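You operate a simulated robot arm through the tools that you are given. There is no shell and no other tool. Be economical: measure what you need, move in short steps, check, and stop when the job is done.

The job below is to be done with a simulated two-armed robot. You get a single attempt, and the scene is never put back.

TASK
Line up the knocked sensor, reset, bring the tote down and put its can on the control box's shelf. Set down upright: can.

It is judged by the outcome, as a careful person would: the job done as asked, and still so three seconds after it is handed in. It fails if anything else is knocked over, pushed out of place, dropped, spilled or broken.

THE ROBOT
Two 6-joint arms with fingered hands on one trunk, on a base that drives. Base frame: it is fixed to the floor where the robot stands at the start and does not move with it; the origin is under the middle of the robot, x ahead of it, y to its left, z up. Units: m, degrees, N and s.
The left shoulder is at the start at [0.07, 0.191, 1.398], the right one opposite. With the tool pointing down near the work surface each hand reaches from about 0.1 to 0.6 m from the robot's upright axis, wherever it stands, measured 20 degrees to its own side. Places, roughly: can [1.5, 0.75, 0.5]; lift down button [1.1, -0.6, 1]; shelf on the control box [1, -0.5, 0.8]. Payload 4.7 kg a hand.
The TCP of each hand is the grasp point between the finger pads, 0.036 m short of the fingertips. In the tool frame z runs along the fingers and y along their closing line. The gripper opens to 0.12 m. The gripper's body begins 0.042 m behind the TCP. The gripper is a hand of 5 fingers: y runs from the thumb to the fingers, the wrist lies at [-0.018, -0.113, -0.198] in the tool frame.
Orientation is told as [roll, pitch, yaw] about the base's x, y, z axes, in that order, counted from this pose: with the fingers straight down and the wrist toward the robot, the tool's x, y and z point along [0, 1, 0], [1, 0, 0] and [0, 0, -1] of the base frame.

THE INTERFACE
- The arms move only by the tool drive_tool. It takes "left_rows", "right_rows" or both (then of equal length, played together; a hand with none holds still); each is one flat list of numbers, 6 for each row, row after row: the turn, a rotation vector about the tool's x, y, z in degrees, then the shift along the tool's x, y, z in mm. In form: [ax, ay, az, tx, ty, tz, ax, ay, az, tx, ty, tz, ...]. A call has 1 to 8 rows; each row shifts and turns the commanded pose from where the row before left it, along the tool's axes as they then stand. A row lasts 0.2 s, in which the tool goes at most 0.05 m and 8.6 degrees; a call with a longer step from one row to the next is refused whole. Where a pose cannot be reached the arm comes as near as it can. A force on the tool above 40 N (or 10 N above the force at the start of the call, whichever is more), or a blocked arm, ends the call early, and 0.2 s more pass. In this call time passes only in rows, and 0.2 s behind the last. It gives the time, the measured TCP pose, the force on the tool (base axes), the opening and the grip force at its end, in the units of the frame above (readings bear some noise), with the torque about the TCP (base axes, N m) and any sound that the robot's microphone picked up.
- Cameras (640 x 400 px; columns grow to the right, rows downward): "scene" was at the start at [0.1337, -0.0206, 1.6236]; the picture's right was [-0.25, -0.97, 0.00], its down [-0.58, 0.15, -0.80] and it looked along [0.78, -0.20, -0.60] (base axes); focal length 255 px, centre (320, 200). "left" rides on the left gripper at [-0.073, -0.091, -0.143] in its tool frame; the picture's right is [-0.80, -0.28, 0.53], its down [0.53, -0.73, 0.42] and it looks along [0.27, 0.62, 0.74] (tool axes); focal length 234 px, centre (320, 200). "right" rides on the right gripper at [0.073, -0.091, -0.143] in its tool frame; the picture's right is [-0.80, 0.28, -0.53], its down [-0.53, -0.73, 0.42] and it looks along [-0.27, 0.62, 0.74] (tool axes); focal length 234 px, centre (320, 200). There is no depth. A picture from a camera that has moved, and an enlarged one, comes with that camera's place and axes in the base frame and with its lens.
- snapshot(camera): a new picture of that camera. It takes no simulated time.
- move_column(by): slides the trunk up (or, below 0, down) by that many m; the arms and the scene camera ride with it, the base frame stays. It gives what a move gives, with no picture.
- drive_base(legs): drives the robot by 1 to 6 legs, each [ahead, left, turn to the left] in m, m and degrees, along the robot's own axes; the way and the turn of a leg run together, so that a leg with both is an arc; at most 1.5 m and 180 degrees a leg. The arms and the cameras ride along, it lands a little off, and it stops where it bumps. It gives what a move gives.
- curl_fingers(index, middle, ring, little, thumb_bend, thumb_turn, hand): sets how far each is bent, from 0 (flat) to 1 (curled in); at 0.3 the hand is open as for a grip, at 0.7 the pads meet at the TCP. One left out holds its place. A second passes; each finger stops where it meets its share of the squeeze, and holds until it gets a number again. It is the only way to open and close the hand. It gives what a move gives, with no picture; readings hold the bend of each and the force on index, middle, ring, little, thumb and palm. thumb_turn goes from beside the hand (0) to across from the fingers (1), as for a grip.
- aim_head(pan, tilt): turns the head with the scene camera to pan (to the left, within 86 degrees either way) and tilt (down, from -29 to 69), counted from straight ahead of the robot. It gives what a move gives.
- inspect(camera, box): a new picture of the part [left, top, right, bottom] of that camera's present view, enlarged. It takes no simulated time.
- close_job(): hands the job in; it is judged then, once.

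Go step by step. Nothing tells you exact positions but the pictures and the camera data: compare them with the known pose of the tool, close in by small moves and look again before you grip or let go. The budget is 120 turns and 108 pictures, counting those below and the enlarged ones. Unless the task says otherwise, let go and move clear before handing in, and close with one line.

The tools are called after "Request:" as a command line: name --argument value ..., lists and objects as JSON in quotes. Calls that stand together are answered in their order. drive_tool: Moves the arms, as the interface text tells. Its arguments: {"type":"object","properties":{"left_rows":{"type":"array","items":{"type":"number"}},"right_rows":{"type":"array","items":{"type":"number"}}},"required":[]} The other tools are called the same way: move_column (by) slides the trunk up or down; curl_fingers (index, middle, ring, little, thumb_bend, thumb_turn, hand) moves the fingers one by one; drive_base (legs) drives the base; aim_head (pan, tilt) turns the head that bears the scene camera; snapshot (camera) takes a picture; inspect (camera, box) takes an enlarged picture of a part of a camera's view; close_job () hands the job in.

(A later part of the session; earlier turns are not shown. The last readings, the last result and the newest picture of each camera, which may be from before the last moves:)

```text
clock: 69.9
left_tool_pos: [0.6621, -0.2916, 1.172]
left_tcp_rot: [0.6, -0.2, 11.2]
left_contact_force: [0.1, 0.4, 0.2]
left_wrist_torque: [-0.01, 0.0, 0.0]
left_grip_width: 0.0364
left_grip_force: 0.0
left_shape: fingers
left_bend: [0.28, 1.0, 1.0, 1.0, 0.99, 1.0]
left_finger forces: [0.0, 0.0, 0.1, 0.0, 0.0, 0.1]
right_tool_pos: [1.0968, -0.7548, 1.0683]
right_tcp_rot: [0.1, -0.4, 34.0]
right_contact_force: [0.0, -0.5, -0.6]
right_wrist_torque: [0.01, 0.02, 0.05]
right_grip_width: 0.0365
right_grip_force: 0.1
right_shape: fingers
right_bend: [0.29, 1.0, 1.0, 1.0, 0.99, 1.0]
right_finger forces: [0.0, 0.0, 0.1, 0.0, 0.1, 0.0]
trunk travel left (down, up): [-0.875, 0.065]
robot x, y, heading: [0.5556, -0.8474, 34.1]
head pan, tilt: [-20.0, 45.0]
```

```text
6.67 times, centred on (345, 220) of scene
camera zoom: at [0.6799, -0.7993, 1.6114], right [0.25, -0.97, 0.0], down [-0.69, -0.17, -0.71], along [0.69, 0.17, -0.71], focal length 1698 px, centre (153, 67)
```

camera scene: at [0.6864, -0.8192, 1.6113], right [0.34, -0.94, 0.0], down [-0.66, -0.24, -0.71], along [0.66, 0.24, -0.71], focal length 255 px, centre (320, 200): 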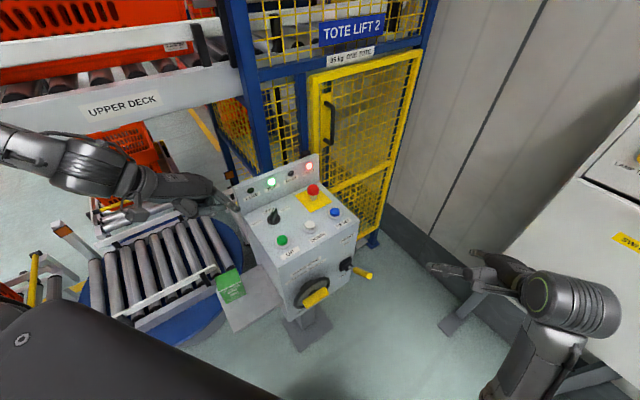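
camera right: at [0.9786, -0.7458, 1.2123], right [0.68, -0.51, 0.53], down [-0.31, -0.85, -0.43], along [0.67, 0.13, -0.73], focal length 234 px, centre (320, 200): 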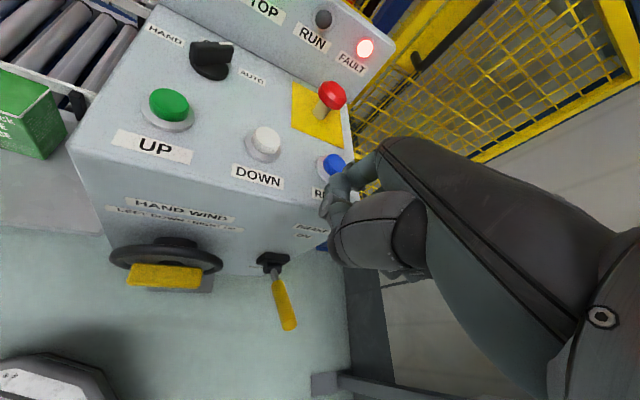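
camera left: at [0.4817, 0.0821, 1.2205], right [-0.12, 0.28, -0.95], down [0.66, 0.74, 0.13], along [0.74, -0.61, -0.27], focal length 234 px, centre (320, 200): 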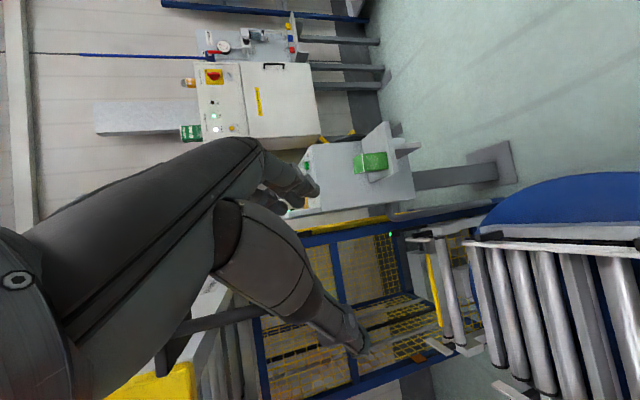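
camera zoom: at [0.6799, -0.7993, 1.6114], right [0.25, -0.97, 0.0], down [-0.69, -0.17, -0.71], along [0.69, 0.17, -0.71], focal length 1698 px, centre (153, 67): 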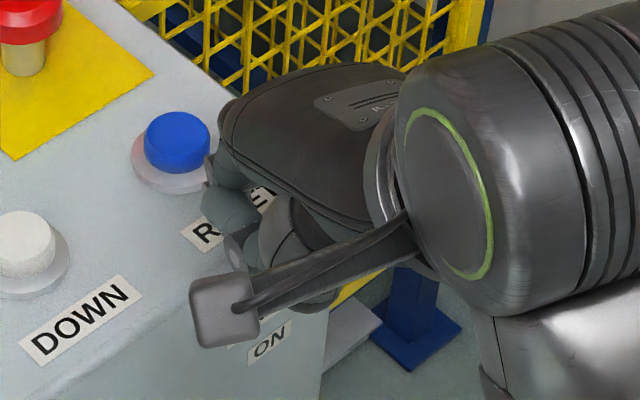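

The index tip lies about (0, 0.06, 0.045) in the tool frame, roughly 9 cm short of RESET along the tool's y. I'll raise the trunk 4 cm, move over RESET, and look.

Request:
move_column --by 0.04

Request:
drive_tool --right_rows '[0, 0, 0, -3, 29, 0, 0, 0, 0, -3, 29, 0, 0, 0, 0, -3, 29, 0]'

Request:
inspect --camera "scene" --box '[290, 170, 390, 260]'

Request:
inspect --camera "right" --box '[220, 80, 420, 260]'

```text
clock: 70.8
left_tool_pos: [0.6625, -0.291, 1.2114]
left_tcp_rot: [0.5, -0.2, 11.3]
left_contact_force: [-0.4, -0.6, -0.6]
left_wrist_torque: [-0.01, -0.01, 0.0]
left_grip_width: 0.0366
left_grip_force: 0.1
left_shape: fingers
left_bend: [0.28, 1.0, 1.0, 1.0, 0.99, 1.0]
left_finger forces: [0.0, 0.0, 0.1, 0.0, 0.0, 0.0]
right_tool_pos: [1.0962, -0.7548, 1.108]
right_tcp_rot: [0.1, -0.4, 34.0]
right_contact_force: [-0.4, -0.3, -0.1]
right_wrist_torque: [-0.04, 0.01, -0.04]
right_grip_width: 0.0365
right_grip_force: 0.1
right_shape: fingers
right_bend: [0.29, 1.0, 1.0, 1.0, 0.99, 1.0]
right_finger forces: [0.0, 0.0, 0.0, 0.1, 0.1, 0.0]
trunk travel left (down, up): [-0.915, 0.025]
robot x, y, heading: [0.5635, -0.8523, 34.0]
head pan, tilt: [-20.0, 45.0]
```

```text
clock: 71.6
left_tool_pos: [0.6615, -0.2905, 1.2111]
left_tcp_rot: [0.4, -0.2, 11.2]
left_contact_force: [-1.1, 0.0, -0.1]
left_wrist_torque: [0.0, 0.02, -0.02]
left_grip_width: 0.0364
left_grip_force: 0.1
left_shape: fingers
left_bend: [0.28, 1.0, 1.0, 1.0, 0.99, 1.0]
left_finger forces: [0.0, 0.0, 0.1, 0.1, 0.0, 0.0]
right_tool_pos: [1.1753, -0.7106, 1.1087]
right_tcp_rot: [0.2, -0.4, 34.0]
right_contact_force: [-0.1, 0.3, 0.0]
right_wrist_torque: [-0.03, 0.0, 0.03]
right_grip_width: 0.0369
right_grip_force: 0.0
right_shape: fingers
right_bend: [0.29, 1.0, 1.0, 1.0, 0.99, 1.0]
right_finger forces: [0.0, 0.1, 0.1, 0.0, 0.1, 0.0]
trunk travel left (down, up): [-0.915, 0.025]
robot x, y, heading: [0.5601, -0.8482, 34.1]
head pan, tilt: [-20.0, 45.0]
```

```text
4.44 times, centred on (340, 215) of scene
camera zoom: at [0.6806, -0.7986, 1.6513], right [0.24, -0.97, 0.0], down [-0.69, -0.17, -0.71], along [0.69, 0.17, -0.71], focal length 1132 px, centre (231, 133)
```

zoom: 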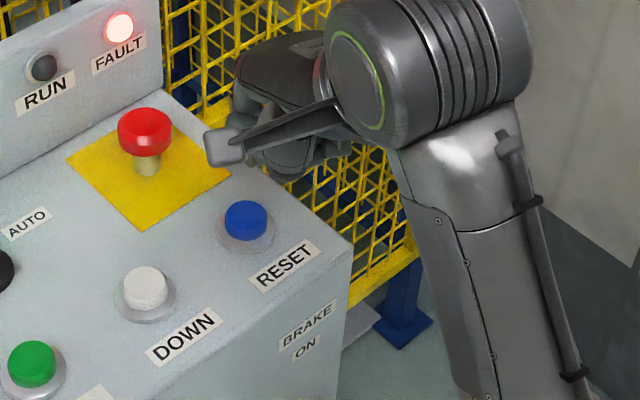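

```text
2.22 times, centred on (320, 170) of right
camera zoom: at [1.0571, -0.7021, 1.2539], right [0.68, -0.51, 0.53], down [-0.31, -0.85, -0.43], along [0.67, 0.13, -0.73], focal length 520 px, centre (320, 267)
```

zoom: 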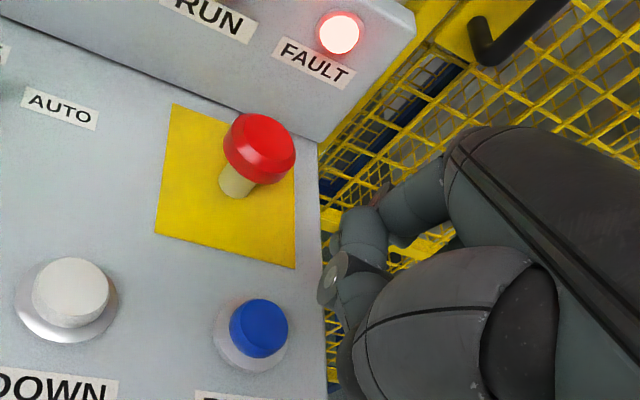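

RESET now triangulates to (1.219, -0.676, 1.01), and the index tip to (1.233, -0.676, 1.063). Small correction, then press down gently.

Request:
drive_tool --right_rows '[0, 0, 0, 8, -12, 0, 0, 0, 0, 0, 0, 15, 0, 0, 0, 0, 0, 12, 0, 0, 0, 0, 0, 8, 0, 0, 0, 0, 0, 6]'

Request:
inspect --camera "scene" --box '[250, 130, 390, 250]'

```text
clock: 72.8
left_tool_pos: [0.6613, -0.2926, 1.2116]
left_tcp_rot: [0.6, -0.2, 11.3]
left_contact_force: [-0.4, 0.3, 0.7]
left_wrist_torque: [0.02, -0.01, -0.01]
left_grip_width: 0.0366
left_grip_force: 0.0
left_shape: fingers
left_bend: [0.28, 1.0, 1.0, 1.0, 0.99, 1.0]
left_finger forces: [0.0, 0.0, 0.0, 0.0, 0.1, 0.1]
right_tool_pos: [1.16, -0.7117, 1.068]
right_tcp_rot: [0.1, -0.5, 33.9]
right_contact_force: [1.3, -0.3, -0.4]
right_wrist_torque: [-0.05, 0.02, 0.02]
right_grip_width: 0.0366
right_grip_force: 0.0
right_shape: fingers
right_bend: [0.29, 1.0, 1.0, 1.0, 0.99, 1.0]
right_finger forces: [0.1, 0.0, 0.0, 0.1, 0.1, 0.0]
trunk travel left (down, up): [-0.915, 0.025]
robot x, y, heading: [0.5594, -0.8493, 33.9]
head pan, tilt: [-20.0, 45.0]
```

```text
3.33 times, centred on (320, 190) of scene
camera zoom: at [0.6799, -0.7992, 1.6514], right [0.24, -0.97, 0.0], down [-0.69, -0.17, -0.71], along [0.69, 0.17, -0.71], focal length 849 px, centre (320, 233)
```

zoom: 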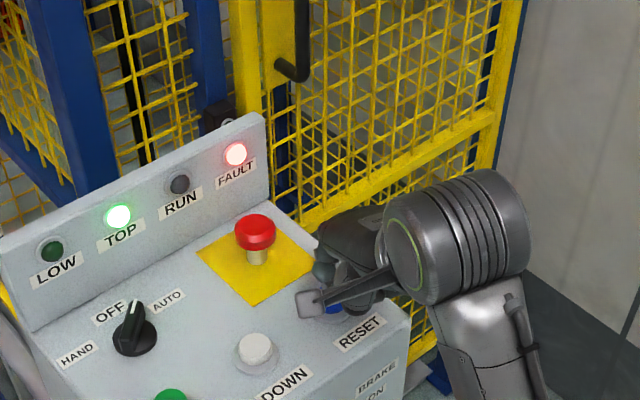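

Finger is right over RESET. Continue pressing in small steps.

Request:
drive_tool --right_rows '[0, 0, 0, 0, 0, 6, 0, 0, 0, 0, 0, 6, 0, 0, 0, 0, 0, 5]'

```text
clock: 73.6
left_tool_pos: [0.6623, -0.2917, 1.2119]
left_tcp_rot: [0.7, -0.3, 11.1]
left_contact_force: [-0.4, 0.6, 0.2]
left_wrist_torque: [-0.02, 0.02, 0.0]
left_grip_width: 0.0363
left_grip_force: 0.1
left_shape: fingers
left_bend: [0.28, 1.0, 1.0, 1.0, 0.99, 1.0]
left_finger forces: [0.0, 0.1, 0.0, 0.0, 0.1, 0.0]
right_tool_pos: [1.1613, -0.7129, 1.0525]
right_tcp_rot: [0.1, -0.5, 33.9]
right_contact_force: [-0.5, -0.1, 0.8]
right_wrist_torque: [0.01, -0.05, 0.01]
right_grip_width: 0.0368
right_grip_force: 0.3
right_shape: fingers
right_bend: [0.29, 1.0, 1.0, 1.0, 0.99, 1.0]
right_finger forces: [0.7, 0.1, 0.0, 0.0, 0.1, 0.0]
trunk travel left (down, up): [-0.915, 0.025]
robot x, y, heading: [0.5599, -0.8454, 34.1]
head pan, tilt: [-20.0, 45.0]
```

Index contact begins (0.7 N). Press further.

Request:
drive_tool --right_rows '[0, 0, 0, 0, 0, 4, 0, 0, 0, 0, 0, 4, 0, 0, 0, 0, 0, 3]'

Request:
inspect --camera "scene" --box '[250, 130, 390, 250]'

```text
clock: 74.4
left_tool_pos: [0.6589, -0.293, 1.2133]
left_tcp_rot: [0.6, -0.4, 11.2]
left_contact_force: [-0.1, -0.6, 0.1]
left_wrist_torque: [0.0, 0.0, 0.02]
left_grip_width: 0.0366
left_grip_force: 0.0
left_shape: fingers
left_bend: [0.28, 1.0, 1.0, 1.0, 0.99, 1.0]
left_finger forces: [0.0, 0.1, 0.0, 0.0, 0.0, 0.0]
right_tool_pos: [1.1587, -0.7148, 1.0414]
right_tcp_rot: [0.1, -0.7, 34.1]
right_contact_force: [-1.2, -1.1, 10.2]
right_wrist_torque: [0.43, -0.62, -0.02]
right_grip_width: 0.0372
right_grip_force: 5.6
right_shape: fingers
right_bend: [0.28, 1.0, 1.0, 1.0, 0.99, 1.0]
right_finger forces: [11.0, 0.0, 0.1, 0.1, 0.0, 0.0]
trunk travel left (down, up): [-0.915, 0.025]
robot x, y, heading: [0.5611, -0.8478, 34.4]
head pan, tilt: [-20.0, 45.0]
heard: click
```

```text
3.33 times, centred on (320, 190) of scene
camera zoom: at [0.6773, -0.8002, 1.6518], right [0.24, -0.97, 0.0], down [-0.68, -0.17, -0.71], along [0.69, 0.17, -0.71], focal length 849 px, centre (320, 233)
```

zoom: 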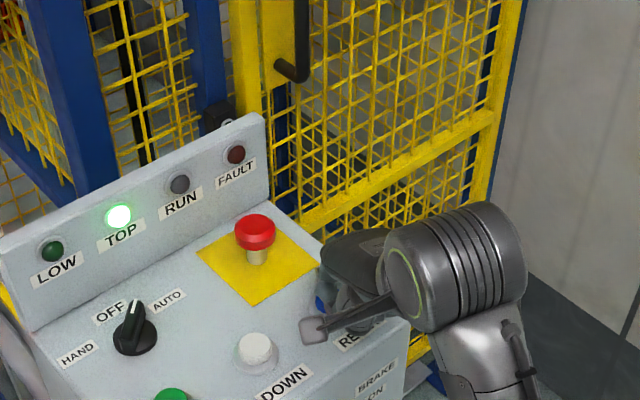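

Click heard and FAULT is out. The torque confirms the tip offset (0, 0.074). Now lift and move to DOWN at (1.14, -0.622).

Request:
drive_tool --right_rows '[0, 0, 0, 0, 0, -20, 0, 0, 0, 0, 0, -20, 0, 0, 0, 29, -13, 0, 0, 0, 0, 29, -13, 0, 0, 0, 0, 29, -12, 0, 0, 0, 0, 0, 0, 14, 0, 0, 0, 0, 0, 10]'

Request:
inspect --camera "scene" --box '[240, 130, 380, 250]'

```text
clock: 75.7
left_tool_pos: [0.663, -0.293, 1.2122]
left_tcp_rot: [0.7, -0.2, 11.2]
left_contact_force: [0.1, 0.3, 0.7]
left_wrist_torque: [0.01, 0.0, 0.0]
left_grip_width: 0.0361
left_grip_force: 0.0
left_shape: fingers
left_bend: [0.28, 1.0, 1.0, 1.0, 0.99, 1.0]
left_finger forces: [0.1, 0.0, 0.0, 0.0, 0.1, 0.0]
right_tool_pos: [1.141, -0.7306, 1.074]
right_tcp_rot: [-10.5, -1.9, 31.8]
right_contact_force: [-0.2, -0.9, -0.3]
right_wrist_torque: [0.04, 0.04, -0.01]
right_grip_width: 0.0366
right_grip_force: 0.1
right_shape: fingers
right_bend: [0.29, 1.0, 1.0, 1.0, 0.99, 1.0]
right_finger forces: [0.0, 0.1, 0.0, 0.0, 0.0, 0.0]
trunk travel left (down, up): [-0.915, 0.025]
robot x, y, heading: [0.561, -0.8465, 34.1]
head pan, tilt: [-20.0, 45.0]
stopped in row 6 (right hand): the arm was blocked; the commanded pose is now the measured one
```

```text
3.33 times, centred on (310, 190) of scene
camera zoom: at [0.681, -0.8021, 1.6514], right [0.24, -0.97, 0.0], down [-0.69, -0.17, -0.71], along [0.69, 0.17, -0.71], focal length 849 px, centre (353, 233)
```

zoom: 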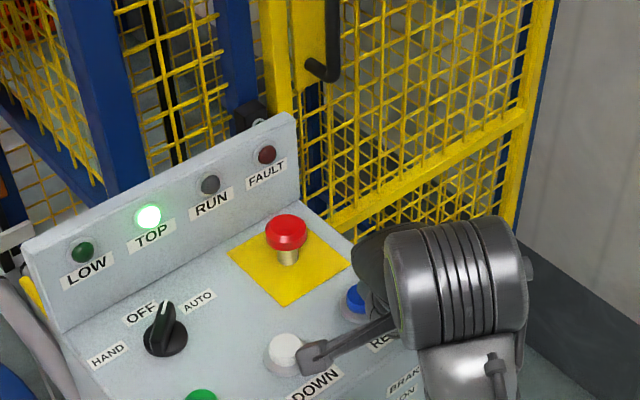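

The arm's limit again blocks the inward shift, so I'll restore the hand pose and make the shift with the base instead.

Request:
drive_tool --right_rows '[1, 5.2, 0, 0, 12, -6, 1, 5.2, 0, 0, 12, -6]'

Request:
drive_base --legs '[[-0.038, 0.087, 0]]'

Request:
inspect --camera "scene" --box '[250, 130, 390, 250]'

```text
clock: 76.3
left_tool_pos: [0.6631, -0.2942, 1.2122]
left_tcp_rot: [0.6, -0.1, 11.2]
left_contact_force: [-0.5, -0.1, 0.2]
left_wrist_torque: [0.02, 0.02, -0.01]
left_grip_width: 0.0365
left_grip_force: 0.1
left_shape: fingers
left_bend: [0.28, 1.0, 1.0, 1.0, 0.99, 1.0]
left_finger forces: [0.0, 0.1, 0.1, 0.0, 0.0, 0.0]
right_tool_pos: [1.1589, -0.7153, 1.0863]
right_tcp_rot: [0.1, 0.1, 31.6]
right_contact_force: [-0.4, 0.0, -0.9]
right_wrist_torque: [0.05, 0.01, 0.0]
right_grip_width: 0.0367
right_grip_force: 0.1
right_shape: fingers
right_bend: [0.29, 1.0, 1.0, 1.0, 0.99, 1.0]
right_finger forces: [0.0, 0.0, 0.1, 0.0, 0.1, 0.1]
trunk travel left (down, up): [-0.915, 0.025]
robot x, y, heading: [0.5615, -0.8498, 34.2]
head pan, tilt: [-20.0, 45.0]
```

```text
clock: 77.4
left_tool_pos: [0.5865, -0.2441, 1.2125]
left_tcp_rot: [0.8, -0.1, 11.3]
left_contact_force: [1.2, 0.2, -1.2]
left_wrist_torque: [0.03, 0.06, 0.05]
left_grip_width: 0.0366
left_grip_force: 0.0
left_shape: fingers
left_bend: [0.28, 1.0, 1.0, 1.0, 0.99, 1.0]
left_finger forces: [0.0, 0.1, 0.0, 0.0, 0.0, 0.0]
right_tool_pos: [1.0836, -0.6659, 1.0847]
right_tcp_rot: [0.1, 0.1, 31.8]
right_contact_force: [0.7, -1.0, -0.1]
right_wrist_torque: [-0.02, 0.04, 0.01]
right_grip_width: 0.0369
right_grip_force: 0.0
right_shape: fingers
right_bend: [0.29, 1.0, 1.0, 1.0, 0.99, 1.0]
right_finger forces: [0.0, 0.0, 0.0, 0.1, 0.0, 0.1]
trunk travel left (down, up): [-0.915, 0.025]
robot x, y, heading: [0.4801, -0.7971, 34.2]
head pan, tilt: [-20.0, 45.0]
```

```text
3.33 times, centred on (320, 190) of scene
camera zoom: at [0.6066, -0.7525, 1.6511], right [0.25, -0.97, 0.0], down [-0.69, -0.17, -0.71], along [0.68, 0.17, -0.71], focal length 849 px, centre (320, 233)
```

zoom: 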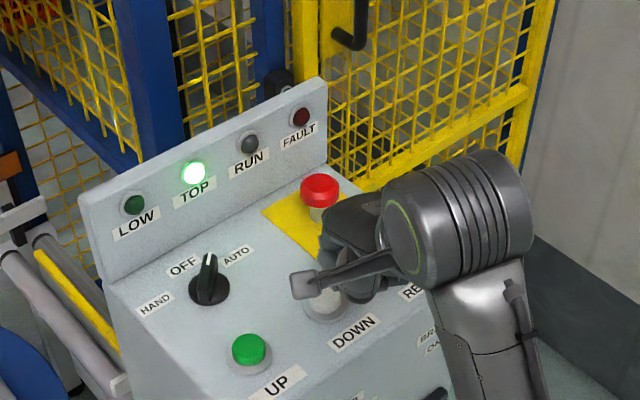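

Tip is estimated within about 8 mm of DOWN. Small correction and press down.

Request:
drive_tool --right_rows '[0, 0, 0, 4, -4, 12, 0, 0, 0, 0, 0, 12, 0, 0, 0, 0, 0, 8, 0, 0, 0, 0, 0, 4, 0, 0, 0, 0, 0, 4, 0, 0, 0, 0, 0, 3]'

Request:
inspect --camera "scene" --box '[220, 80, 420, 250]'

```text
clock: 78.8
left_tool_pos: [0.5809, -0.2405, 1.2126]
left_tcp_rot: [0.6, -0.3, 11.4]
left_contact_force: [0.1, -0.8, -0.8]
left_wrist_torque: [0.0, 0.04, 0.0]
left_grip_width: 0.0364
left_grip_force: 0.1
left_shape: fingers
left_bend: [0.28, 1.0, 1.0, 1.0, 0.99, 1.0]
left_finger forces: [0.1, 0.0, 0.1, 0.0, 0.1, 0.0]
right_tool_pos: [1.0762, -0.6629, 1.0449]
right_tcp_rot: [-0.3, -0.1, 31.8]
right_contact_force: [0.0, -0.3, 6.3]
right_wrist_torque: [0.13, -0.31, 0.0]
right_grip_width: 0.0364
right_grip_force: 2.4
right_shape: fingers
right_bend: [0.28, 1.0, 1.0, 1.0, 0.99, 1.0]
right_finger forces: [4.9, 0.0, 0.0, 0.0, 0.0, 0.1]
trunk travel left (down, up): [-0.915, 0.025]
robot x, y, heading: [0.4828, -0.7971, 34.3]
head pan, tilt: [-20.0, 45.0]
heard: click
```

```text
2.35 times, centred on (320, 165) of scene
camera zoom: at [0.6003, -0.7488, 1.6516], right [0.25, -0.97, 0.0], down [-0.68, -0.17, -0.71], along [0.69, 0.17, -0.71], focal length 599 px, centre (320, 282)
```

zoom: 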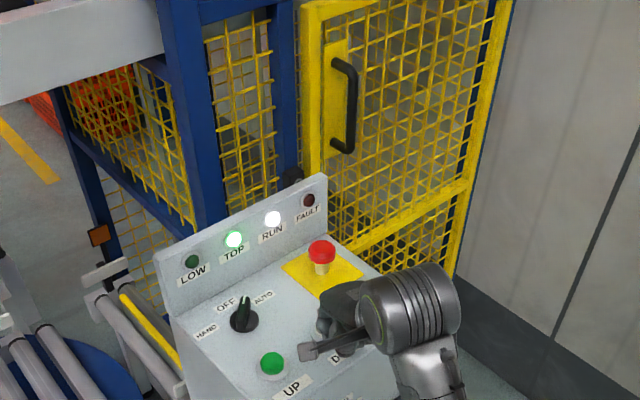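

Click, and RUN is lit: the lift has started. I'll lift the finger off and see whether it keeps running.

Request:
drive_tool --right_rows '[0, 0, 0, 0, 0, -20, 0, 0, 0, 0, 0, -20, 0, 0, 0, 0, 0, 0, 0, 0, 0, 0, 0, 0, 0, 0, 0, 0, 0, 0, 0, 0, 0, 0, 0, 0, 0, 0, 0, 0, 0, 0, 0, 0, 0, 0, 0, 0]'

Request:
aim_head --pan 5 --tilt 25

Request:
snapshot --camera "scene"

```text
clock: 80.6
left_tool_pos: [0.5828, -0.2421, 1.2109]
left_tcp_rot: [0.6, -0.2, 11.3]
left_contact_force: [-0.3, 0.2, -0.1]
left_wrist_torque: [0.02, 0.02, -0.02]
left_grip_width: 0.0364
left_grip_force: 0.1
left_shape: fingers
left_bend: [0.28, 1.0, 1.0, 1.0, 0.99, 1.0]
left_finger forces: [0.0, 0.0, 0.0, 0.0, 0.1, 0.1]
right_tool_pos: [1.0761, -0.6632, 1.084]
right_tcp_rot: [-0.2, 0.0, 31.9]
right_contact_force: [-1.0, 0.2, -0.1]
right_wrist_torque: [-0.01, -0.02, -0.01]
right_grip_width: 0.0366
right_grip_force: 0.0
right_shape: fingers
right_bend: [0.29, 1.0, 1.0, 1.0, 0.99, 1.0]
right_finger forces: [0.0, 0.1, 0.0, 0.1, 0.0, 0.1]
trunk travel left (down, up): [-0.915, 0.025]
robot x, y, heading: [0.4821, -0.801, 34.2]
head pan, tilt: [-20.0, 45.0]
```

```text
clock: 81.5
left_tool_pos: [0.5825, -0.2408, 1.2124]
left_tcp_rot: [0.7, -0.1, 11.3]
left_contact_force: [-0.4, 0.7, 0.0]
left_wrist_torque: [0.03, 0.0, 0.0]
left_grip_width: 0.0363
left_grip_force: 0.0
left_shape: fingers
left_bend: [0.28, 1.0, 1.0, 1.0, 0.99, 1.0]
left_finger forces: [0.0, 0.1, 0.0, 0.0, 0.0, 0.0]
right_tool_pos: [1.0758, -0.664, 1.0822]
right_tcp_rot: [-0.1, 0.0, 31.8]
right_contact_force: [0.6, 0.3, 1.0]
right_wrist_torque: [0.03, 0.01, 0.01]
right_grip_width: 0.0364
right_grip_force: 0.1
right_shape: fingers
right_bend: [0.29, 1.0, 1.0, 1.0, 0.99, 1.0]
right_finger forces: [0.1, 0.1, 0.0, 0.0, 0.0, 0.0]
trunk travel left (down, up): [-0.915, 0.025]
robot x, y, heading: [0.4817, -0.7999, 34.0]
head pan, tilt: [5.0, 25.0]
```

```text
19 pictures are left
camera scene: at [0.5946, -0.711, 1.6819], right [0.63, -0.78, 0.0], down [-0.33, -0.27, -0.91], along [0.7, 0.57, -0.42], focal length 255 px, centre (320, 200)
```

scene: 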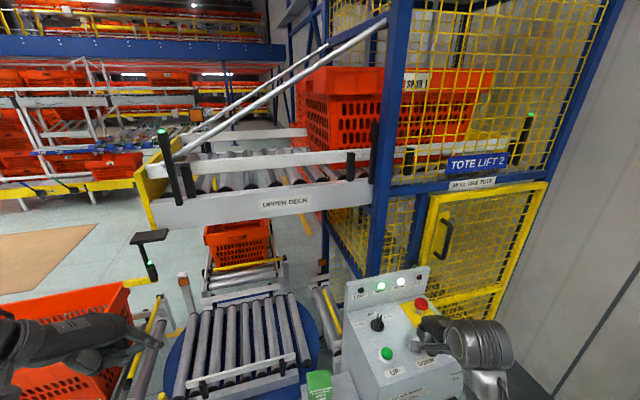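

The tote has rolled into the cage and is on its way. I'll back the base off to a safe spot while the lift runs, open both hands, and look again.

Request:
drive_base --legs '[[-0.3, 0, 0]]'

Request:
curl_fingers --hand "left" --index 0.3 --middle 0.3 --ring 0.3 --little 0.3 --thumb_bend 0.3 --thumb_turn 1

Request:
curl_fingers --hand "right" --index 0.3 --middle 0.3 --ring 0.3 --little 0.3 --thumb_bend 0.3 --thumb_turn 1

Request:
aim_head --pan 0 --tilt 35

Request:
snapshot --camera "scene"

```text
clock: 83.5
left_tool_pos: [0.3385, -0.4058, 1.211]
left_tcp_rot: [0.5, -0.2, 11.5]
left_contact_force: [0.4, 1.3, -0.4]
left_wrist_torque: [-0.01, 0.04, -0.02]
left_grip_width: 0.0365
left_grip_force: 0.1
left_shape: fingers
left_bend: [0.28, 1.0, 1.0, 1.0, 0.99, 1.0]
left_finger forces: [0.0, 0.0, 0.0, 0.0, 0.0, 0.0]
right_tool_pos: [0.8351, -0.826, 1.0819]
right_tcp_rot: [-0.2, 0.1, 32.1]
right_contact_force: [0.1, 0.8, 0.6]
right_wrist_torque: [-0.02, 0.0, 0.0]
right_grip_width: 0.0364
right_grip_force: 0.1
right_shape: fingers
right_bend: [0.29, 1.0, 1.0, 1.0, 0.99, 1.0]
right_finger forces: [0.0, 0.0, 0.0, 0.0, 0.1, 0.0]
trunk travel left (down, up): [-0.915, 0.025]
robot x, y, heading: [0.2391, -0.9685, 34.5]
head pan, tilt: [5.0, 25.0]
```

```text
clock: 84.5
left_tool_pos: [0.3386, -0.4072, 1.2108]
left_tcp_rot: [0.5, -0.2, 11.5]
left_contact_force: [0.4, 0.0, -0.3]
left_wrist_torque: [-0.02, -0.04, 0.01]
left_grip_width: 0.1222
left_grip_force: 0.0
left_shape: fingers
left_bend: [0.3, 0.3, 0.3, 0.3, 0.3, 0.98]
left_finger forces: [0.0, 0.0, 0.0, 0.0, 0.0, 0.0]
right_tool_pos: [0.8331, -0.8273, 1.0832]
right_tcp_rot: [-0.1, 0.0, 32.1]
right_contact_force: [-0.6, -1.3, 0.6]
right_wrist_torque: [0.03, -0.02, -0.02]
right_grip_width: 0.0365
right_grip_force: 0.1
right_shape: fingers
right_bend: [0.29, 1.0, 1.0, 1.0, 0.99, 1.0]
right_finger forces: [0.0, 0.1, 0.0, 0.1, 0.1, 0.0]
trunk travel left (down, up): [-0.915, 0.025]
robot x, y, heading: [0.2429, -0.9695, 34.4]
head pan, tilt: [5.0, 25.0]
```

```text
clock: 85.5
left_tool_pos: [0.3386, -0.4065, 1.212]
left_tcp_rot: [0.6, -0.3, 11.5]
left_contact_force: [-0.1, 0.0, -0.4]
left_wrist_torque: [0.02, -0.02, 0.01]
left_grip_width: 0.122
left_grip_force: 0.2
left_shape: fingers
left_bend: [0.3, 0.3, 0.3, 0.3, 0.3, 0.98]
left_finger forces: [0.0, 0.0, 0.0, 0.0, 0.1, 0.0]
right_tool_pos: [0.833, -0.8271, 1.0836]
right_tcp_rot: [0.0, 0.0, 32.1]
right_contact_force: [1.6, 0.2, 0.4]
right_wrist_torque: [0.02, 0.0, -0.02]
right_grip_width: 0.1225
right_grip_force: 0.0
right_shape: fingers
right_bend: [0.3, 0.3, 0.3, 0.3, 0.3, 0.98]
right_finger forces: [0.0, 0.0, 0.1, 0.0, 0.0, 0.0]
trunk travel left (down, up): [-0.915, 0.025]
robot x, y, heading: [0.2412, -0.9644, 34.4]
head pan, tilt: [5.0, 25.0]
```

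```text
clock: 86.2
left_tool_pos: [0.3382, -0.4066, 1.2123]
left_tcp_rot: [0.6, -0.2, 11.5]
left_contact_force: [-0.4, 0.2, 0.0]
left_wrist_torque: [0.02, 0.01, -0.01]
left_grip_width: 0.1224
left_grip_force: 0.1
left_shape: fingers
left_bend: [0.3, 0.3, 0.3, 0.3, 0.3, 0.98]
left_finger forces: [0.0, 0.0, 0.0, 0.0, 0.1, 0.0]
right_tool_pos: [0.8328, -0.8275, 1.0845]
right_tcp_rot: [-0.2, 0.0, 32.2]
right_contact_force: [-0.2, -0.3, 0.6]
right_wrist_torque: [0.0, 0.02, 0.0]
right_grip_width: 0.1224
right_grip_force: 0.1
right_shape: fingers
right_bend: [0.3, 0.3, 0.3, 0.3, 0.3, 0.98]
right_finger forces: [0.0, 0.0, 0.0, 0.1, 0.0, 0.0]
trunk travel left (down, up): [-0.915, 0.025]
robot x, y, heading: [0.2394, -0.9624, 34.6]
head pan, tilt: [0.0, 35.0]
```

```text
18 pictures are left
camera scene: at [0.3531, -0.8849, 1.6662], right [0.57, -0.82, 0.0], down [-0.47, -0.32, -0.82], along [0.68, 0.46, -0.57], focal length 255 px, centre (320, 200)
```

scene: 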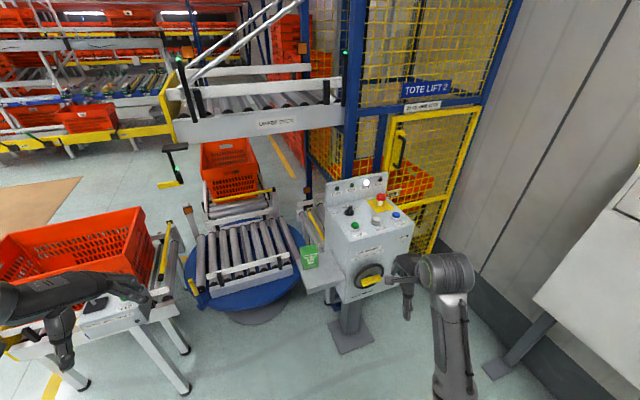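

The tote is descending behind the door. I'll wait for it.

Request:
drive_tool --left_rows '[0, 0, 0, 0, 0, 0, 0, 0, 0, 0, 0, 0, 0, 0, 0, 0, 0, 0, 0, 0, 0, 0, 0, 0, 0, 0, 0, 0, 0, 0, 0, 0, 0, 0, 0, 0, 0, 0, 0, 0, 0, 0, 0, 0, 0, 0, 0, 0]'

Request:
drive_tool --left_rows '[0, 0, 0, 0, 0, 0, 0, 0, 0, 0, 0, 0, 0, 0, 0, 0, 0, 0, 0, 0, 0, 0, 0, 0, 0, 0, 0, 0, 0, 0, 0, 0, 0, 0, 0, 0, 0, 0, 0, 0, 0, 0, 0, 0, 0, 0, 0, 0]'

Request:
drive_tool --left_rows '[0, 0, 0, 0, 0, 0, 0, 0, 0, 0, 0, 0, 0, 0, 0, 0, 0, 0, 0, 0, 0, 0, 0, 0, 0, 0, 0, 0, 0, 0, 0, 0, 0, 0, 0, 0, 0, 0, 0, 0, 0, 0, 0, 0, 0, 0, 0, 0]'

Request:
drive_tool --left_rows '[0, 0, 0, 0, 0, 0, 0, 0, 0, 0, 0, 0, 0, 0, 0, 0, 0, 0, 0, 0, 0, 0, 0, 0, 0, 0, 0, 0, 0, 0, 0, 0, 0, 0, 0, 0, 0, 0, 0, 0, 0, 0, 0, 0, 0, 0, 0, 0]'

Request:
snapshot --camera "scene"

```text
clock: 88.0
left_tool_pos: [0.3379, -0.4055, 1.2113]
left_tcp_rot: [0.6, -0.2, 11.5]
left_contact_force: [0.2, -0.6, -0.5]
left_wrist_torque: [-0.02, -0.02, 0.0]
left_grip_width: 0.1221
left_grip_force: 0.1
left_shape: fingers
left_bend: [0.3, 0.3, 0.3, 0.3, 0.3, 0.98]
left_finger forces: [0.0, 0.1, 0.0, 0.0, 0.0, 0.0]
right_tool_pos: [0.8325, -0.827, 1.0835]
right_tcp_rot: [-0.2, 0.0, 32.1]
right_contact_force: [0.5, -0.2, 0.2]
right_wrist_torque: [0.01, 0.0, 0.02]
right_grip_width: 0.1223
right_grip_force: 0.1
right_shape: fingers
right_bend: [0.3, 0.3, 0.3, 0.3, 0.3, 0.98]
right_finger forces: [0.1, 0.0, 0.1, 0.1, 0.0, 0.1]
trunk travel left (down, up): [-0.915, 0.025]
robot x, y, heading: [0.2423, -0.9664, 34.5]
head pan, tilt: [0.0, 35.0]
```

```text
clock: 89.8
left_tool_pos: [0.3385, -0.4063, 1.2118]
left_tcp_rot: [0.6, -0.2, 11.4]
left_contact_force: [-0.1, 0.0, -0.2]
left_wrist_torque: [0.0, 0.01, 0.01]
left_grip_width: 0.1223
left_grip_force: 0.1
left_shape: fingers
left_bend: [0.3, 0.3, 0.3, 0.3, 0.3, 0.98]
left_finger forces: [0.0, 0.0, 0.0, 0.0, 0.0, 0.0]
right_tool_pos: [0.8326, -0.8273, 1.0817]
right_tcp_rot: [-0.1, 0.0, 32.2]
right_contact_force: [-0.3, 0.4, 0.7]
right_wrist_torque: [0.01, 0.0, -0.01]
right_grip_width: 0.122
right_grip_force: 0.0
right_shape: fingers
right_bend: [0.3, 0.3, 0.3, 0.3, 0.3, 0.98]
right_finger forces: [0.0, 0.0, 0.0, 0.0, 0.0, 0.0]
trunk travel left (down, up): [-0.915, 0.025]
robot x, y, heading: [0.244, -0.9661, 34.7]
head pan, tilt: [0.0, 35.0]
```

```text
clock: 91.6
left_tool_pos: [0.3376, -0.4062, 1.2116]
left_tcp_rot: [0.6, -0.2, 11.5]
left_contact_force: [0.2, -0.3, 0.1]
left_wrist_torque: [0.01, -0.02, 0.02]
left_grip_width: 0.1222
left_grip_force: 0.2
left_shape: fingers
left_bend: [0.3, 0.3, 0.3, 0.3, 0.3, 0.98]
left_finger forces: [0.1, 0.0, 0.1, 0.1, 0.0, 0.0]
right_tool_pos: [0.8329, -0.8269, 1.0824]
right_tcp_rot: [-0.1, -0.1, 32.1]
right_contact_force: [0.4, 0.8, -0.2]
right_wrist_torque: [-0.01, 0.03, -0.01]
right_grip_width: 0.1223
right_grip_force: 0.1
right_shape: fingers
right_bend: [0.3, 0.3, 0.3, 0.3, 0.3, 0.98]
right_finger forces: [0.0, 0.1, 0.0, 0.0, 0.0, 0.0]
trunk travel left (down, up): [-0.915, 0.025]
robot x, y, heading: [0.2375, -0.963, 34.4]
head pan, tilt: [0.0, 35.0]
```

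```text
clock: 93.4
left_tool_pos: [0.3386, -0.4068, 1.212]
left_tcp_rot: [0.7, -0.1, 11.5]
left_contact_force: [0.5, -0.1, 0.0]
left_wrist_torque: [0.0, 0.0, 0.0]
left_grip_width: 0.1219
left_grip_force: 0.1
left_shape: fingers
left_bend: [0.3, 0.3, 0.3, 0.3, 0.3, 0.98]
left_finger forces: [0.0, 0.0, 0.1, 0.1, 0.0, 0.0]
right_tool_pos: [0.8331, -0.8276, 1.0831]
right_tcp_rot: [-0.1, -0.1, 32.1]
right_contact_force: [0.6, -0.2, -0.4]
right_wrist_torque: [0.0, 0.0, -0.02]
right_grip_width: 0.1222
right_grip_force: 0.1
right_shape: fingers
right_bend: [0.3, 0.3, 0.3, 0.3, 0.3, 0.98]
right_finger forces: [0.0, 0.0, 0.0, 0.1, 0.0, 0.0]
trunk travel left (down, up): [-0.915, 0.025]
robot x, y, heading: [0.2391, -0.9623, 34.4]
head pan, tilt: [0.0, 35.0]
```

```text
17 pictures are left
camera scene: at [0.3531, -0.8849, 1.6662], right [0.57, -0.82, 0.0], down [-0.47, -0.32, -0.82], along [0.68, 0.46, -0.57], focal length 255 px, centre (320, 200)
```

scene: 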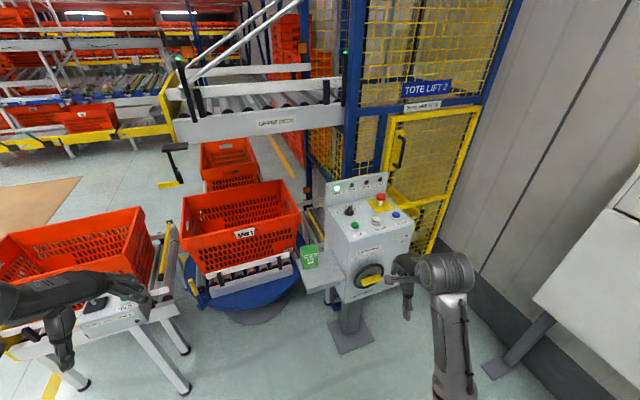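

The tote came out onto the turntable and LOW is lit. I'll zoom into it to look for the can.

Request:
inspect --camera "scene" --box '[170, 160, 390, 310]'

```text
2.67 times, centred on (280, 235) of scene
camera zoom: at [0.3531, -0.8849, 1.6662], right [0.57, -0.82, 0.0], down [-0.47, -0.32, -0.82], along [0.68, 0.46, -0.57], focal length 679 px, centre (427, 107)
```

zoom: 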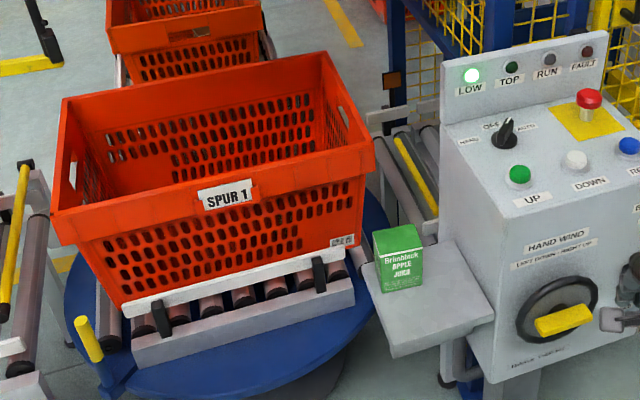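

The tote stands on the turntable, its centre near (1.08, 0.18), rim z about 0.8; the shelf's free spot is near (0.97, -0.51) beside the juice carton. I'll pull the right hand in, then drive to a spot where I can look into the tote.

Request:
drive_tool --right_rows '[0, 0, 0, 0, -40, 0, 0, 0, 0, 0, -40, 0, 0, 0, 0, 0, -40, 0]'

```text
clock: 94.2
left_tool_pos: [0.337, -0.4065, 1.2121]
left_tcp_rot: [0.6, -0.3, 11.6]
left_contact_force: [0.0, 0.5, -0.4]
left_wrist_torque: [-0.02, -0.05, -0.02]
left_grip_width: 0.1223
left_grip_force: 0.0
left_shape: fingers
left_bend: [0.3, 0.3, 0.3, 0.3, 0.3, 0.98]
left_finger forces: [0.0, 0.1, 0.0, 0.1, 0.0, 0.0]
right_tool_pos: [0.7302, -0.888, 1.0811]
right_tcp_rot: [-0.1, 0.0, 32.1]
right_contact_force: [-0.5, 0.1, 0.9]
right_wrist_torque: [0.01, 0.0, -0.01]
right_grip_width: 0.1223
right_grip_force: 0.0
right_shape: fingers
right_bend: [0.3, 0.3, 0.3, 0.3, 0.3, 0.98]
right_finger forces: [0.0, 0.0, 0.1, 0.0, 0.0, 0.1]
right hand out of reach, approached as far as the arm can: row 3
trunk travel left (down, up): [-0.915, 0.025]
robot x, y, heading: [0.2421, -0.9655, 34.4]
head pan, tilt: [0.0, 35.0]
```

Driving there would carry the left hand into the sensor, so I hold. First I'll check whether the tote is still moving on its own (the told can place is further, at (1.5, 0.75)).

Request:
inspect --camera "scene" --box '[150, 110, 350, 310]'

```text
2.00 times, centred on (250, 210) of scene
camera zoom: at [0.3513, -0.885, 1.6663], right [0.57, -0.82, 0.0], down [-0.47, -0.32, -0.82], along [0.68, 0.46, -0.57], focal length 509 px, centre (460, 180)
```

zoom: 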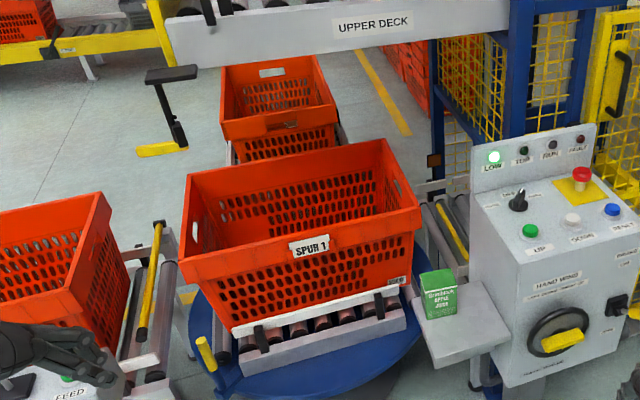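

The tote rests on the turntable, under the deck's front. I'll turn to heading 55° and move to about (0.45, -0.5), which keeps the left hand well clear of the sensor, and look down into the tote.

Request:
drive_base --legs '[[0, 0, 20.6], [0.5, 0.095, 0]]'

Request:
aim_head --pan -5 --tilt 45

Request:
snapshot --camera "scene"

```text
clock: 98.3
left_tool_pos: [0.3492, 0.0468, 1.2126]
left_tcp_rot: [0.6, -0.3, 31.5]
left_contact_force: [-0.2, 0.6, 0.2]
left_wrist_torque: [0.01, -0.01, 0.0]
left_grip_width: 0.1223
left_grip_force: 0.1
left_shape: fingers
left_bend: [0.3, 0.3, 0.3, 0.3, 0.3, 0.98]
left_finger forces: [0.1, 0.0, 0.1, 0.1, 0.1, 0.1]
right_tool_pos: [0.8837, -0.2705, 1.0799]
right_tcp_rot: [-0.1, 0.1, 52.0]
right_contact_force: [0.6, -0.1, -1.0]
right_wrist_torque: [0.02, 0.0, -0.02]
right_grip_width: 0.1223
right_grip_force: 0.1
right_shape: fingers
right_bend: [0.3, 0.3, 0.3, 0.3, 0.3, 0.98]
right_finger forces: [0.1, 0.1, 0.1, 0.1, 0.0, 0.0]
trunk travel left (down, up): [-0.915, 0.025]
robot x, y, heading: [0.449, -0.5064, 54.6]
head pan, tilt: [0.0, 35.0]
```

```text
clock: 99.0
left_tool_pos: [0.3491, 0.0498, 1.2117]
left_tcp_rot: [0.5, -0.2, 31.6]
left_contact_force: [-0.2, 1.2, 0.4]
left_wrist_torque: [0.0, -0.02, -0.01]
left_grip_width: 0.122
left_grip_force: 0.1
left_shape: fingers
left_bend: [0.3, 0.3, 0.3, 0.3, 0.3, 0.98]
left_finger forces: [0.0, 0.0, 0.0, 0.0, 0.0, 0.0]
right_tool_pos: [0.8835, -0.269, 1.0798]
right_tcp_rot: [-0.1, 0.1, 52.0]
right_contact_force: [0.6, -0.1, 0.0]
right_wrist_torque: [0.0, 0.0, 0.03]
right_grip_width: 0.1223
right_grip_force: 0.0
right_shape: fingers
right_bend: [0.3, 0.3, 0.3, 0.3, 0.3, 0.98]
right_finger forces: [0.1, 0.1, 0.0, 0.0, 0.0, 0.0]
trunk travel left (down, up): [-0.915, 0.025]
robot x, y, heading: [0.4461, -0.5086, 54.3]
head pan, tilt: [-5.0, 45.0]
```

```text
14 pictures are left
camera scene: at [0.529, -0.404, 1.6514], right [0.76, -0.65, 0.0], down [-0.46, -0.54, -0.71], along [0.46, 0.54, -0.71], focal length 255 px, centre (320, 200)
```

scene: 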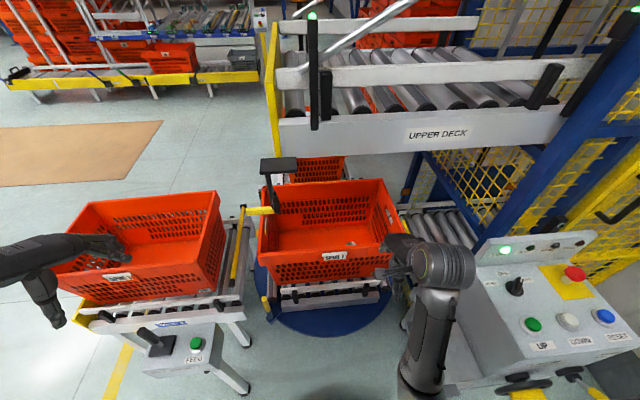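

Request:
inspect --camera "scene" --box '[240, 145, 420, 295]'

```text
2.67 times, centred on (330, 220) of scene
camera zoom: at [0.529, -0.404, 1.6514], right [0.76, -0.65, 0.0], down [-0.46, -0.54, -0.71], along [0.46, 0.54, -0.71], focal length 679 px, centre (293, 147)
```

zoom: 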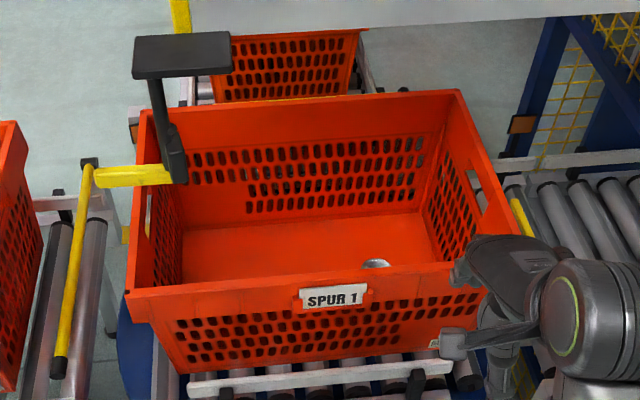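

The can's silver top is visible in the tote near the near-right side, at roughly (1.11, 0.05, 0.63). The right arm should reach it from heading about 75°. First I'll tuck the left hand in toward the body and lower the trunk a little.

Request:
drive_tool --left_rows '[0, 0, 0, -8, -42, 0, 0, 0, 0, -8, -42, 0, 0, 0, 0, -8, -42, 0, 0, 0, 0, -8, -42, 0, 0, 0, 0, -8, -42, 0, 0, 0, 0, -8, -42, 0]'

Request:
move_column --by -0.12

```text
clock: 100.4
left_tool_pos: [0.3228, 0.0336, 1.1662]
left_tcp_rot: [0.4, -0.2, 31.5]
left_contact_force: [0.1, 0.2, 0.6]
left_wrist_torque: [0.0, 0.01, -0.02]
left_grip_width: 0.1222
left_grip_force: 0.0
left_shape: fingers
left_bend: [0.3, 0.3, 0.3, 0.3, 0.3, 0.98]
left_finger forces: [0.0, 0.1, 0.1, 0.1, 0.0, 0.0]
left hand out of reach, approached as far as the arm can: row 1, 2, 3, 4, 5, 6
right_tool_pos: [0.8854, -0.2685, 1.0796]
right_tcp_rot: [-0.1, 0.1, 51.9]
right_contact_force: [1.0, -0.6, -0.3]
right_wrist_torque: [0.0, 0.0, -0.02]
right_grip_width: 0.122
right_grip_force: 0.2
right_shape: fingers
right_bend: [0.3, 0.3, 0.3, 0.3, 0.3, 0.98]
right_finger forces: [0.0, 0.0, 0.1, 0.1, 0.0, 0.0]
trunk travel left (down, up): [-0.915, 0.025]
robot x, y, heading: [0.451, -0.5075, 54.4]
head pan, tilt: [-5.0, 45.0]
```

```text
clock: 101.9
left_tool_pos: [0.3227, 0.0329, 1.0452]
left_tcp_rot: [0.6, -0.1, 31.4]
left_contact_force: [0.7, -0.5, 0.4]
left_wrist_torque: [-0.03, 0.03, -0.02]
left_grip_width: 0.1223
left_grip_force: 0.1
left_shape: fingers
left_bend: [0.3, 0.3, 0.3, 0.3, 0.3, 0.98]
left_finger forces: [0.1, 0.1, 0.0, 0.0, 0.0, 0.0]
right_tool_pos: [0.8834, -0.2703, 0.9595]
right_tcp_rot: [-0.1, 0.1, 52.0]
right_contact_force: [0.8, 0.3, 0.1]
right_wrist_torque: [0.0, -0.01, 0.05]
right_grip_width: 0.1222
right_grip_force: 0.0
right_shape: fingers
right_bend: [0.3, 0.3, 0.3, 0.3, 0.3, 0.98]
right_finger forces: [0.0, 0.0, 0.0, 0.1, 0.0, 0.0]
trunk travel left (down, up): [-0.795, 0.145]
robot x, y, heading: [0.4461, -0.5075, 54.4]
head pan, tilt: [-5.0, 45.0]
```

The left hand is close to the FEED joystick; I'll move it outward and up first, then continue.

Request:
drive_tool --left_rows '[0, 0, 0, 0, 0, -35, 0, 0, 0, 30, 0, -35, 0, 0, 0, 40, 0, -25, 0, 0, 0, 40, 0, -25, 0, 0, 0, 40, 0, -20]'

```text
clock: 103.1
left_tool_pos: [0.3422, 0.076, 1.0913]
left_tcp_rot: [0.5, -0.2, 31.3]
left_contact_force: [0.0, 0.4, 0.0]
left_wrist_torque: [-0.01, -0.01, 0.02]
left_grip_width: 0.1222
left_grip_force: 0.0
left_shape: fingers
left_bend: [0.3, 0.3, 0.3, 0.3, 0.3, 0.98]
left_finger forces: [0.0, 0.0, 0.0, 0.0, 0.0, 0.0]
left hand out of reach, approached as far as the arm can: row 1, 2, 3, 4, 5
right_tool_pos: [0.8843, -0.27, 0.9591]
right_tcp_rot: [-0.2, 0.1, 52.0]
right_contact_force: [-0.1, -0.3, 0.1]
right_wrist_torque: [0.0, 0.02, 0.02]
right_grip_width: 0.1224
right_grip_force: 0.0
right_shape: fingers
right_bend: [0.3, 0.3, 0.3, 0.3, 0.3, 0.98]
right_finger forces: [0.0, 0.0, 0.0, 0.1, 0.0, 0.1]
trunk travel left (down, up): [-0.795, 0.145]
robot x, y, heading: [0.4469, -0.5078, 54.4]
head pan, tilt: [-5.0, 45.0]
```

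Request:
drive_tool --left_rows '[0, 0, 0, 20, 45, 0, 0, 0, 0, 20, 45, 0, 0, 0, 0, 20, 45, 0, 0, 0, 0, 20, 30, 0]'

```text
clock: 104.1
left_tool_pos: [0.3862, 0.1847, 1.1074]
left_tcp_rot: [6.6, -3.2, 30.8]
left_contact_force: [2.7, -1.9, 0.9]
left_wrist_torque: [0.1, 0.18, -0.04]
left_grip_width: 0.1222
left_grip_force: 0.1
left_shape: fingers
left_bend: [0.3, 0.3, 0.3, 0.3, 0.3, 0.98]
left_finger forces: [0.1, 0.1, 0.0, 0.0, 0.0, 0.0]
left hand out of reach, approached as far as the arm can: row 1, 2, 3, 4
right_tool_pos: [0.8834, -0.2695, 0.9612]
right_tcp_rot: [-0.1, -0.1, 51.9]
right_contact_force: [-0.7, -0.9, -0.3]
right_wrist_torque: [-0.01, -0.03, -0.01]
right_grip_width: 0.1223
right_grip_force: 0.0
right_shape: fingers
right_bend: [0.3, 0.3, 0.3, 0.3, 0.3, 0.98]
right_finger forces: [0.1, 0.1, 0.1, 0.0, 0.1, 0.1]
trunk travel left (down, up): [-0.795, 0.145]
robot x, y, heading: [0.4484, -0.5093, 54.6]
head pan, tilt: [-5.0, 45.0]
```

Request:
drive_base --legs '[[0.1375, -0.0395, 0], [0, 0, 20.5]]'

Request:
aim_head --pan -35 --tilt 48

Request:
snapshot --camera "scene"

```text
clock: 106.6
left_tool_pos: [0.2671, 0.2036, 1.1092]
left_tcp_rot: [2.1, -3.9, 54.0]
left_contact_force: [0.3, 0.4, 0.2]
left_wrist_torque: [-0.02, -0.03, -0.02]
left_grip_width: 0.1224
left_grip_force: 0.1
left_shape: fingers
left_bend: [0.3, 0.3, 0.3, 0.3, 0.3, 0.98]
left_finger forces: [0.1, 0.0, 0.0, 0.0, 0.1, 0.0]
right_tool_pos: [0.8841, -0.0416, 0.9593]
right_tcp_rot: [-0.1, 0.2, 72.9]
right_contact_force: [0.6, 0.2, 0.3]
right_wrist_torque: [-0.02, 0.01, -0.02]
right_grip_width: 0.1224
right_grip_force: 0.0
right_shape: fingers
right_bend: [0.3, 0.3, 0.3, 0.3, 0.3, 0.98]
right_finger forces: [0.0, 0.1, 0.0, 0.0, 0.1, 0.0]
trunk travel left (down, up): [-0.795, 0.145]
robot x, y, heading: [0.5622, -0.421, 75.4]
head pan, tilt: [-5.0, 45.0]
```

```text
clock: 107.6
left_tool_pos: [0.2671, 0.2041, 1.1082]
left_tcp_rot: [2.1, -3.8, 54.1]
left_contact_force: [-0.4, 0.9, 0.4]
left_wrist_torque: [0.0, -0.01, 0.03]
left_grip_width: 0.1223
left_grip_force: 0.0
left_shape: fingers
left_bend: [0.3, 0.3, 0.3, 0.3, 0.3, 0.98]
left_finger forces: [0.0, 0.1, 0.0, 0.0, 0.0, 0.0]
right_tool_pos: [0.8829, -0.0413, 0.9591]
right_tcp_rot: [-0.1, 0.1, 72.8]
right_contact_force: [0.3, 0.3, 0.9]
right_wrist_torque: [0.0, -0.01, -0.02]
right_grip_width: 0.1223
right_grip_force: 0.0
right_shape: fingers
right_bend: [0.3, 0.3, 0.3, 0.3, 0.3, 0.98]
right_finger forces: [0.1, 0.1, 0.1, 0.0, 0.0, 0.0]
trunk travel left (down, up): [-0.795, 0.145]
robot x, y, heading: [0.5629, -0.4221, 75.1]
head pan, tilt: [-35.0, 48.0]
```

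```text
12 pictures are left
camera scene: at [0.6322, -0.3191, 1.5272], right [0.65, -0.76, 0.0], down [-0.57, -0.48, -0.67], along [0.51, 0.43, -0.74], focal length 255 px, centre (320, 200)
```

scene: 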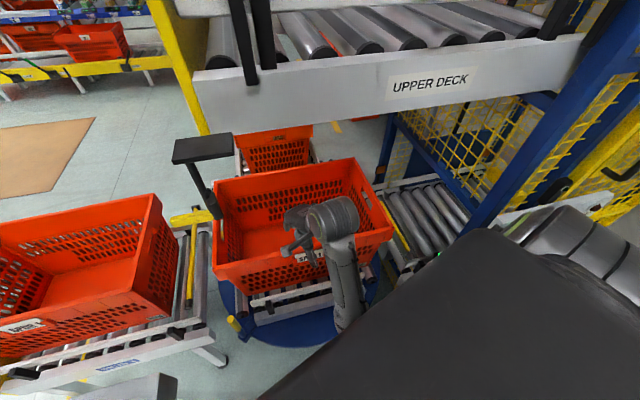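

Well placed. Now move the right hand over the can's estimated spot, staying above the rim.

Request:
drive_tool --right_rows '[0, 0, 0, -38, 30, 0, 0, 0, 0, -38, 30, 0, 0, 0, 0, -38, 30, 0, 0, 0, 0, -38, 30, 0]'

Request:
snapshot --camera "right"

```text
clock: 108.6
left_tool_pos: [0.2541, 0.2075, 1.1024]
left_tcp_rot: [1.3, -3.8, 54.3]
left_contact_force: [-0.8, 0.1, -0.7]
left_wrist_torque: [-0.04, -0.11, -0.01]
left_grip_width: 0.1224
left_grip_force: 0.1
left_shape: fingers
left_bend: [0.3, 0.3, 0.3, 0.3, 0.3, 0.98]
left_finger forces: [0.0, 0.0, 0.0, 0.0, 0.1, 0.0]
right_tool_pos: [1.0545, 0.0404, 0.9631]
right_tcp_rot: [-0.5, 0.2, 72.9]
right_contact_force: [0.6, -1.2, 0.2]
right_wrist_torque: [0.02, 0.04, 0.01]
right_grip_width: 0.1221
right_grip_force: 0.0
right_shape: fingers
right_bend: [0.3, 0.3, 0.3, 0.3, 0.3, 0.98]
right_finger forces: [0.0, 0.0, 0.0, 0.0, 0.0, 0.1]
trunk travel left (down, up): [-0.795, 0.145]
robot x, y, heading: [0.561, -0.4191, 75.6]
head pan, tilt: [-35.0, 48.0]
```

```text
11 pictures are left
camera right: at [0.9557, -0.0236, 1.107], right [0.85, 0.04, 0.53], down [0.3, -0.86, -0.42], along [0.44, 0.51, -0.74], focal length 234 px, centre (320, 200)
```

right: 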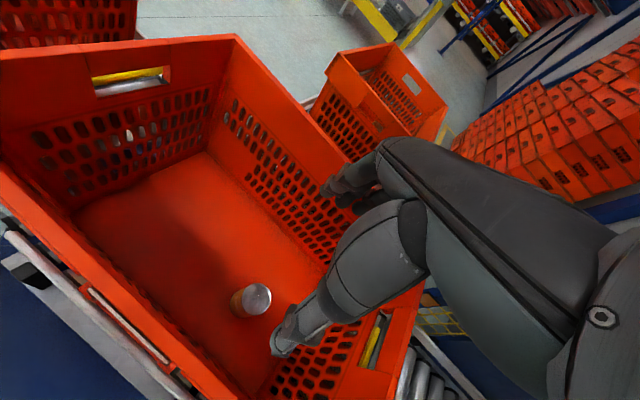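

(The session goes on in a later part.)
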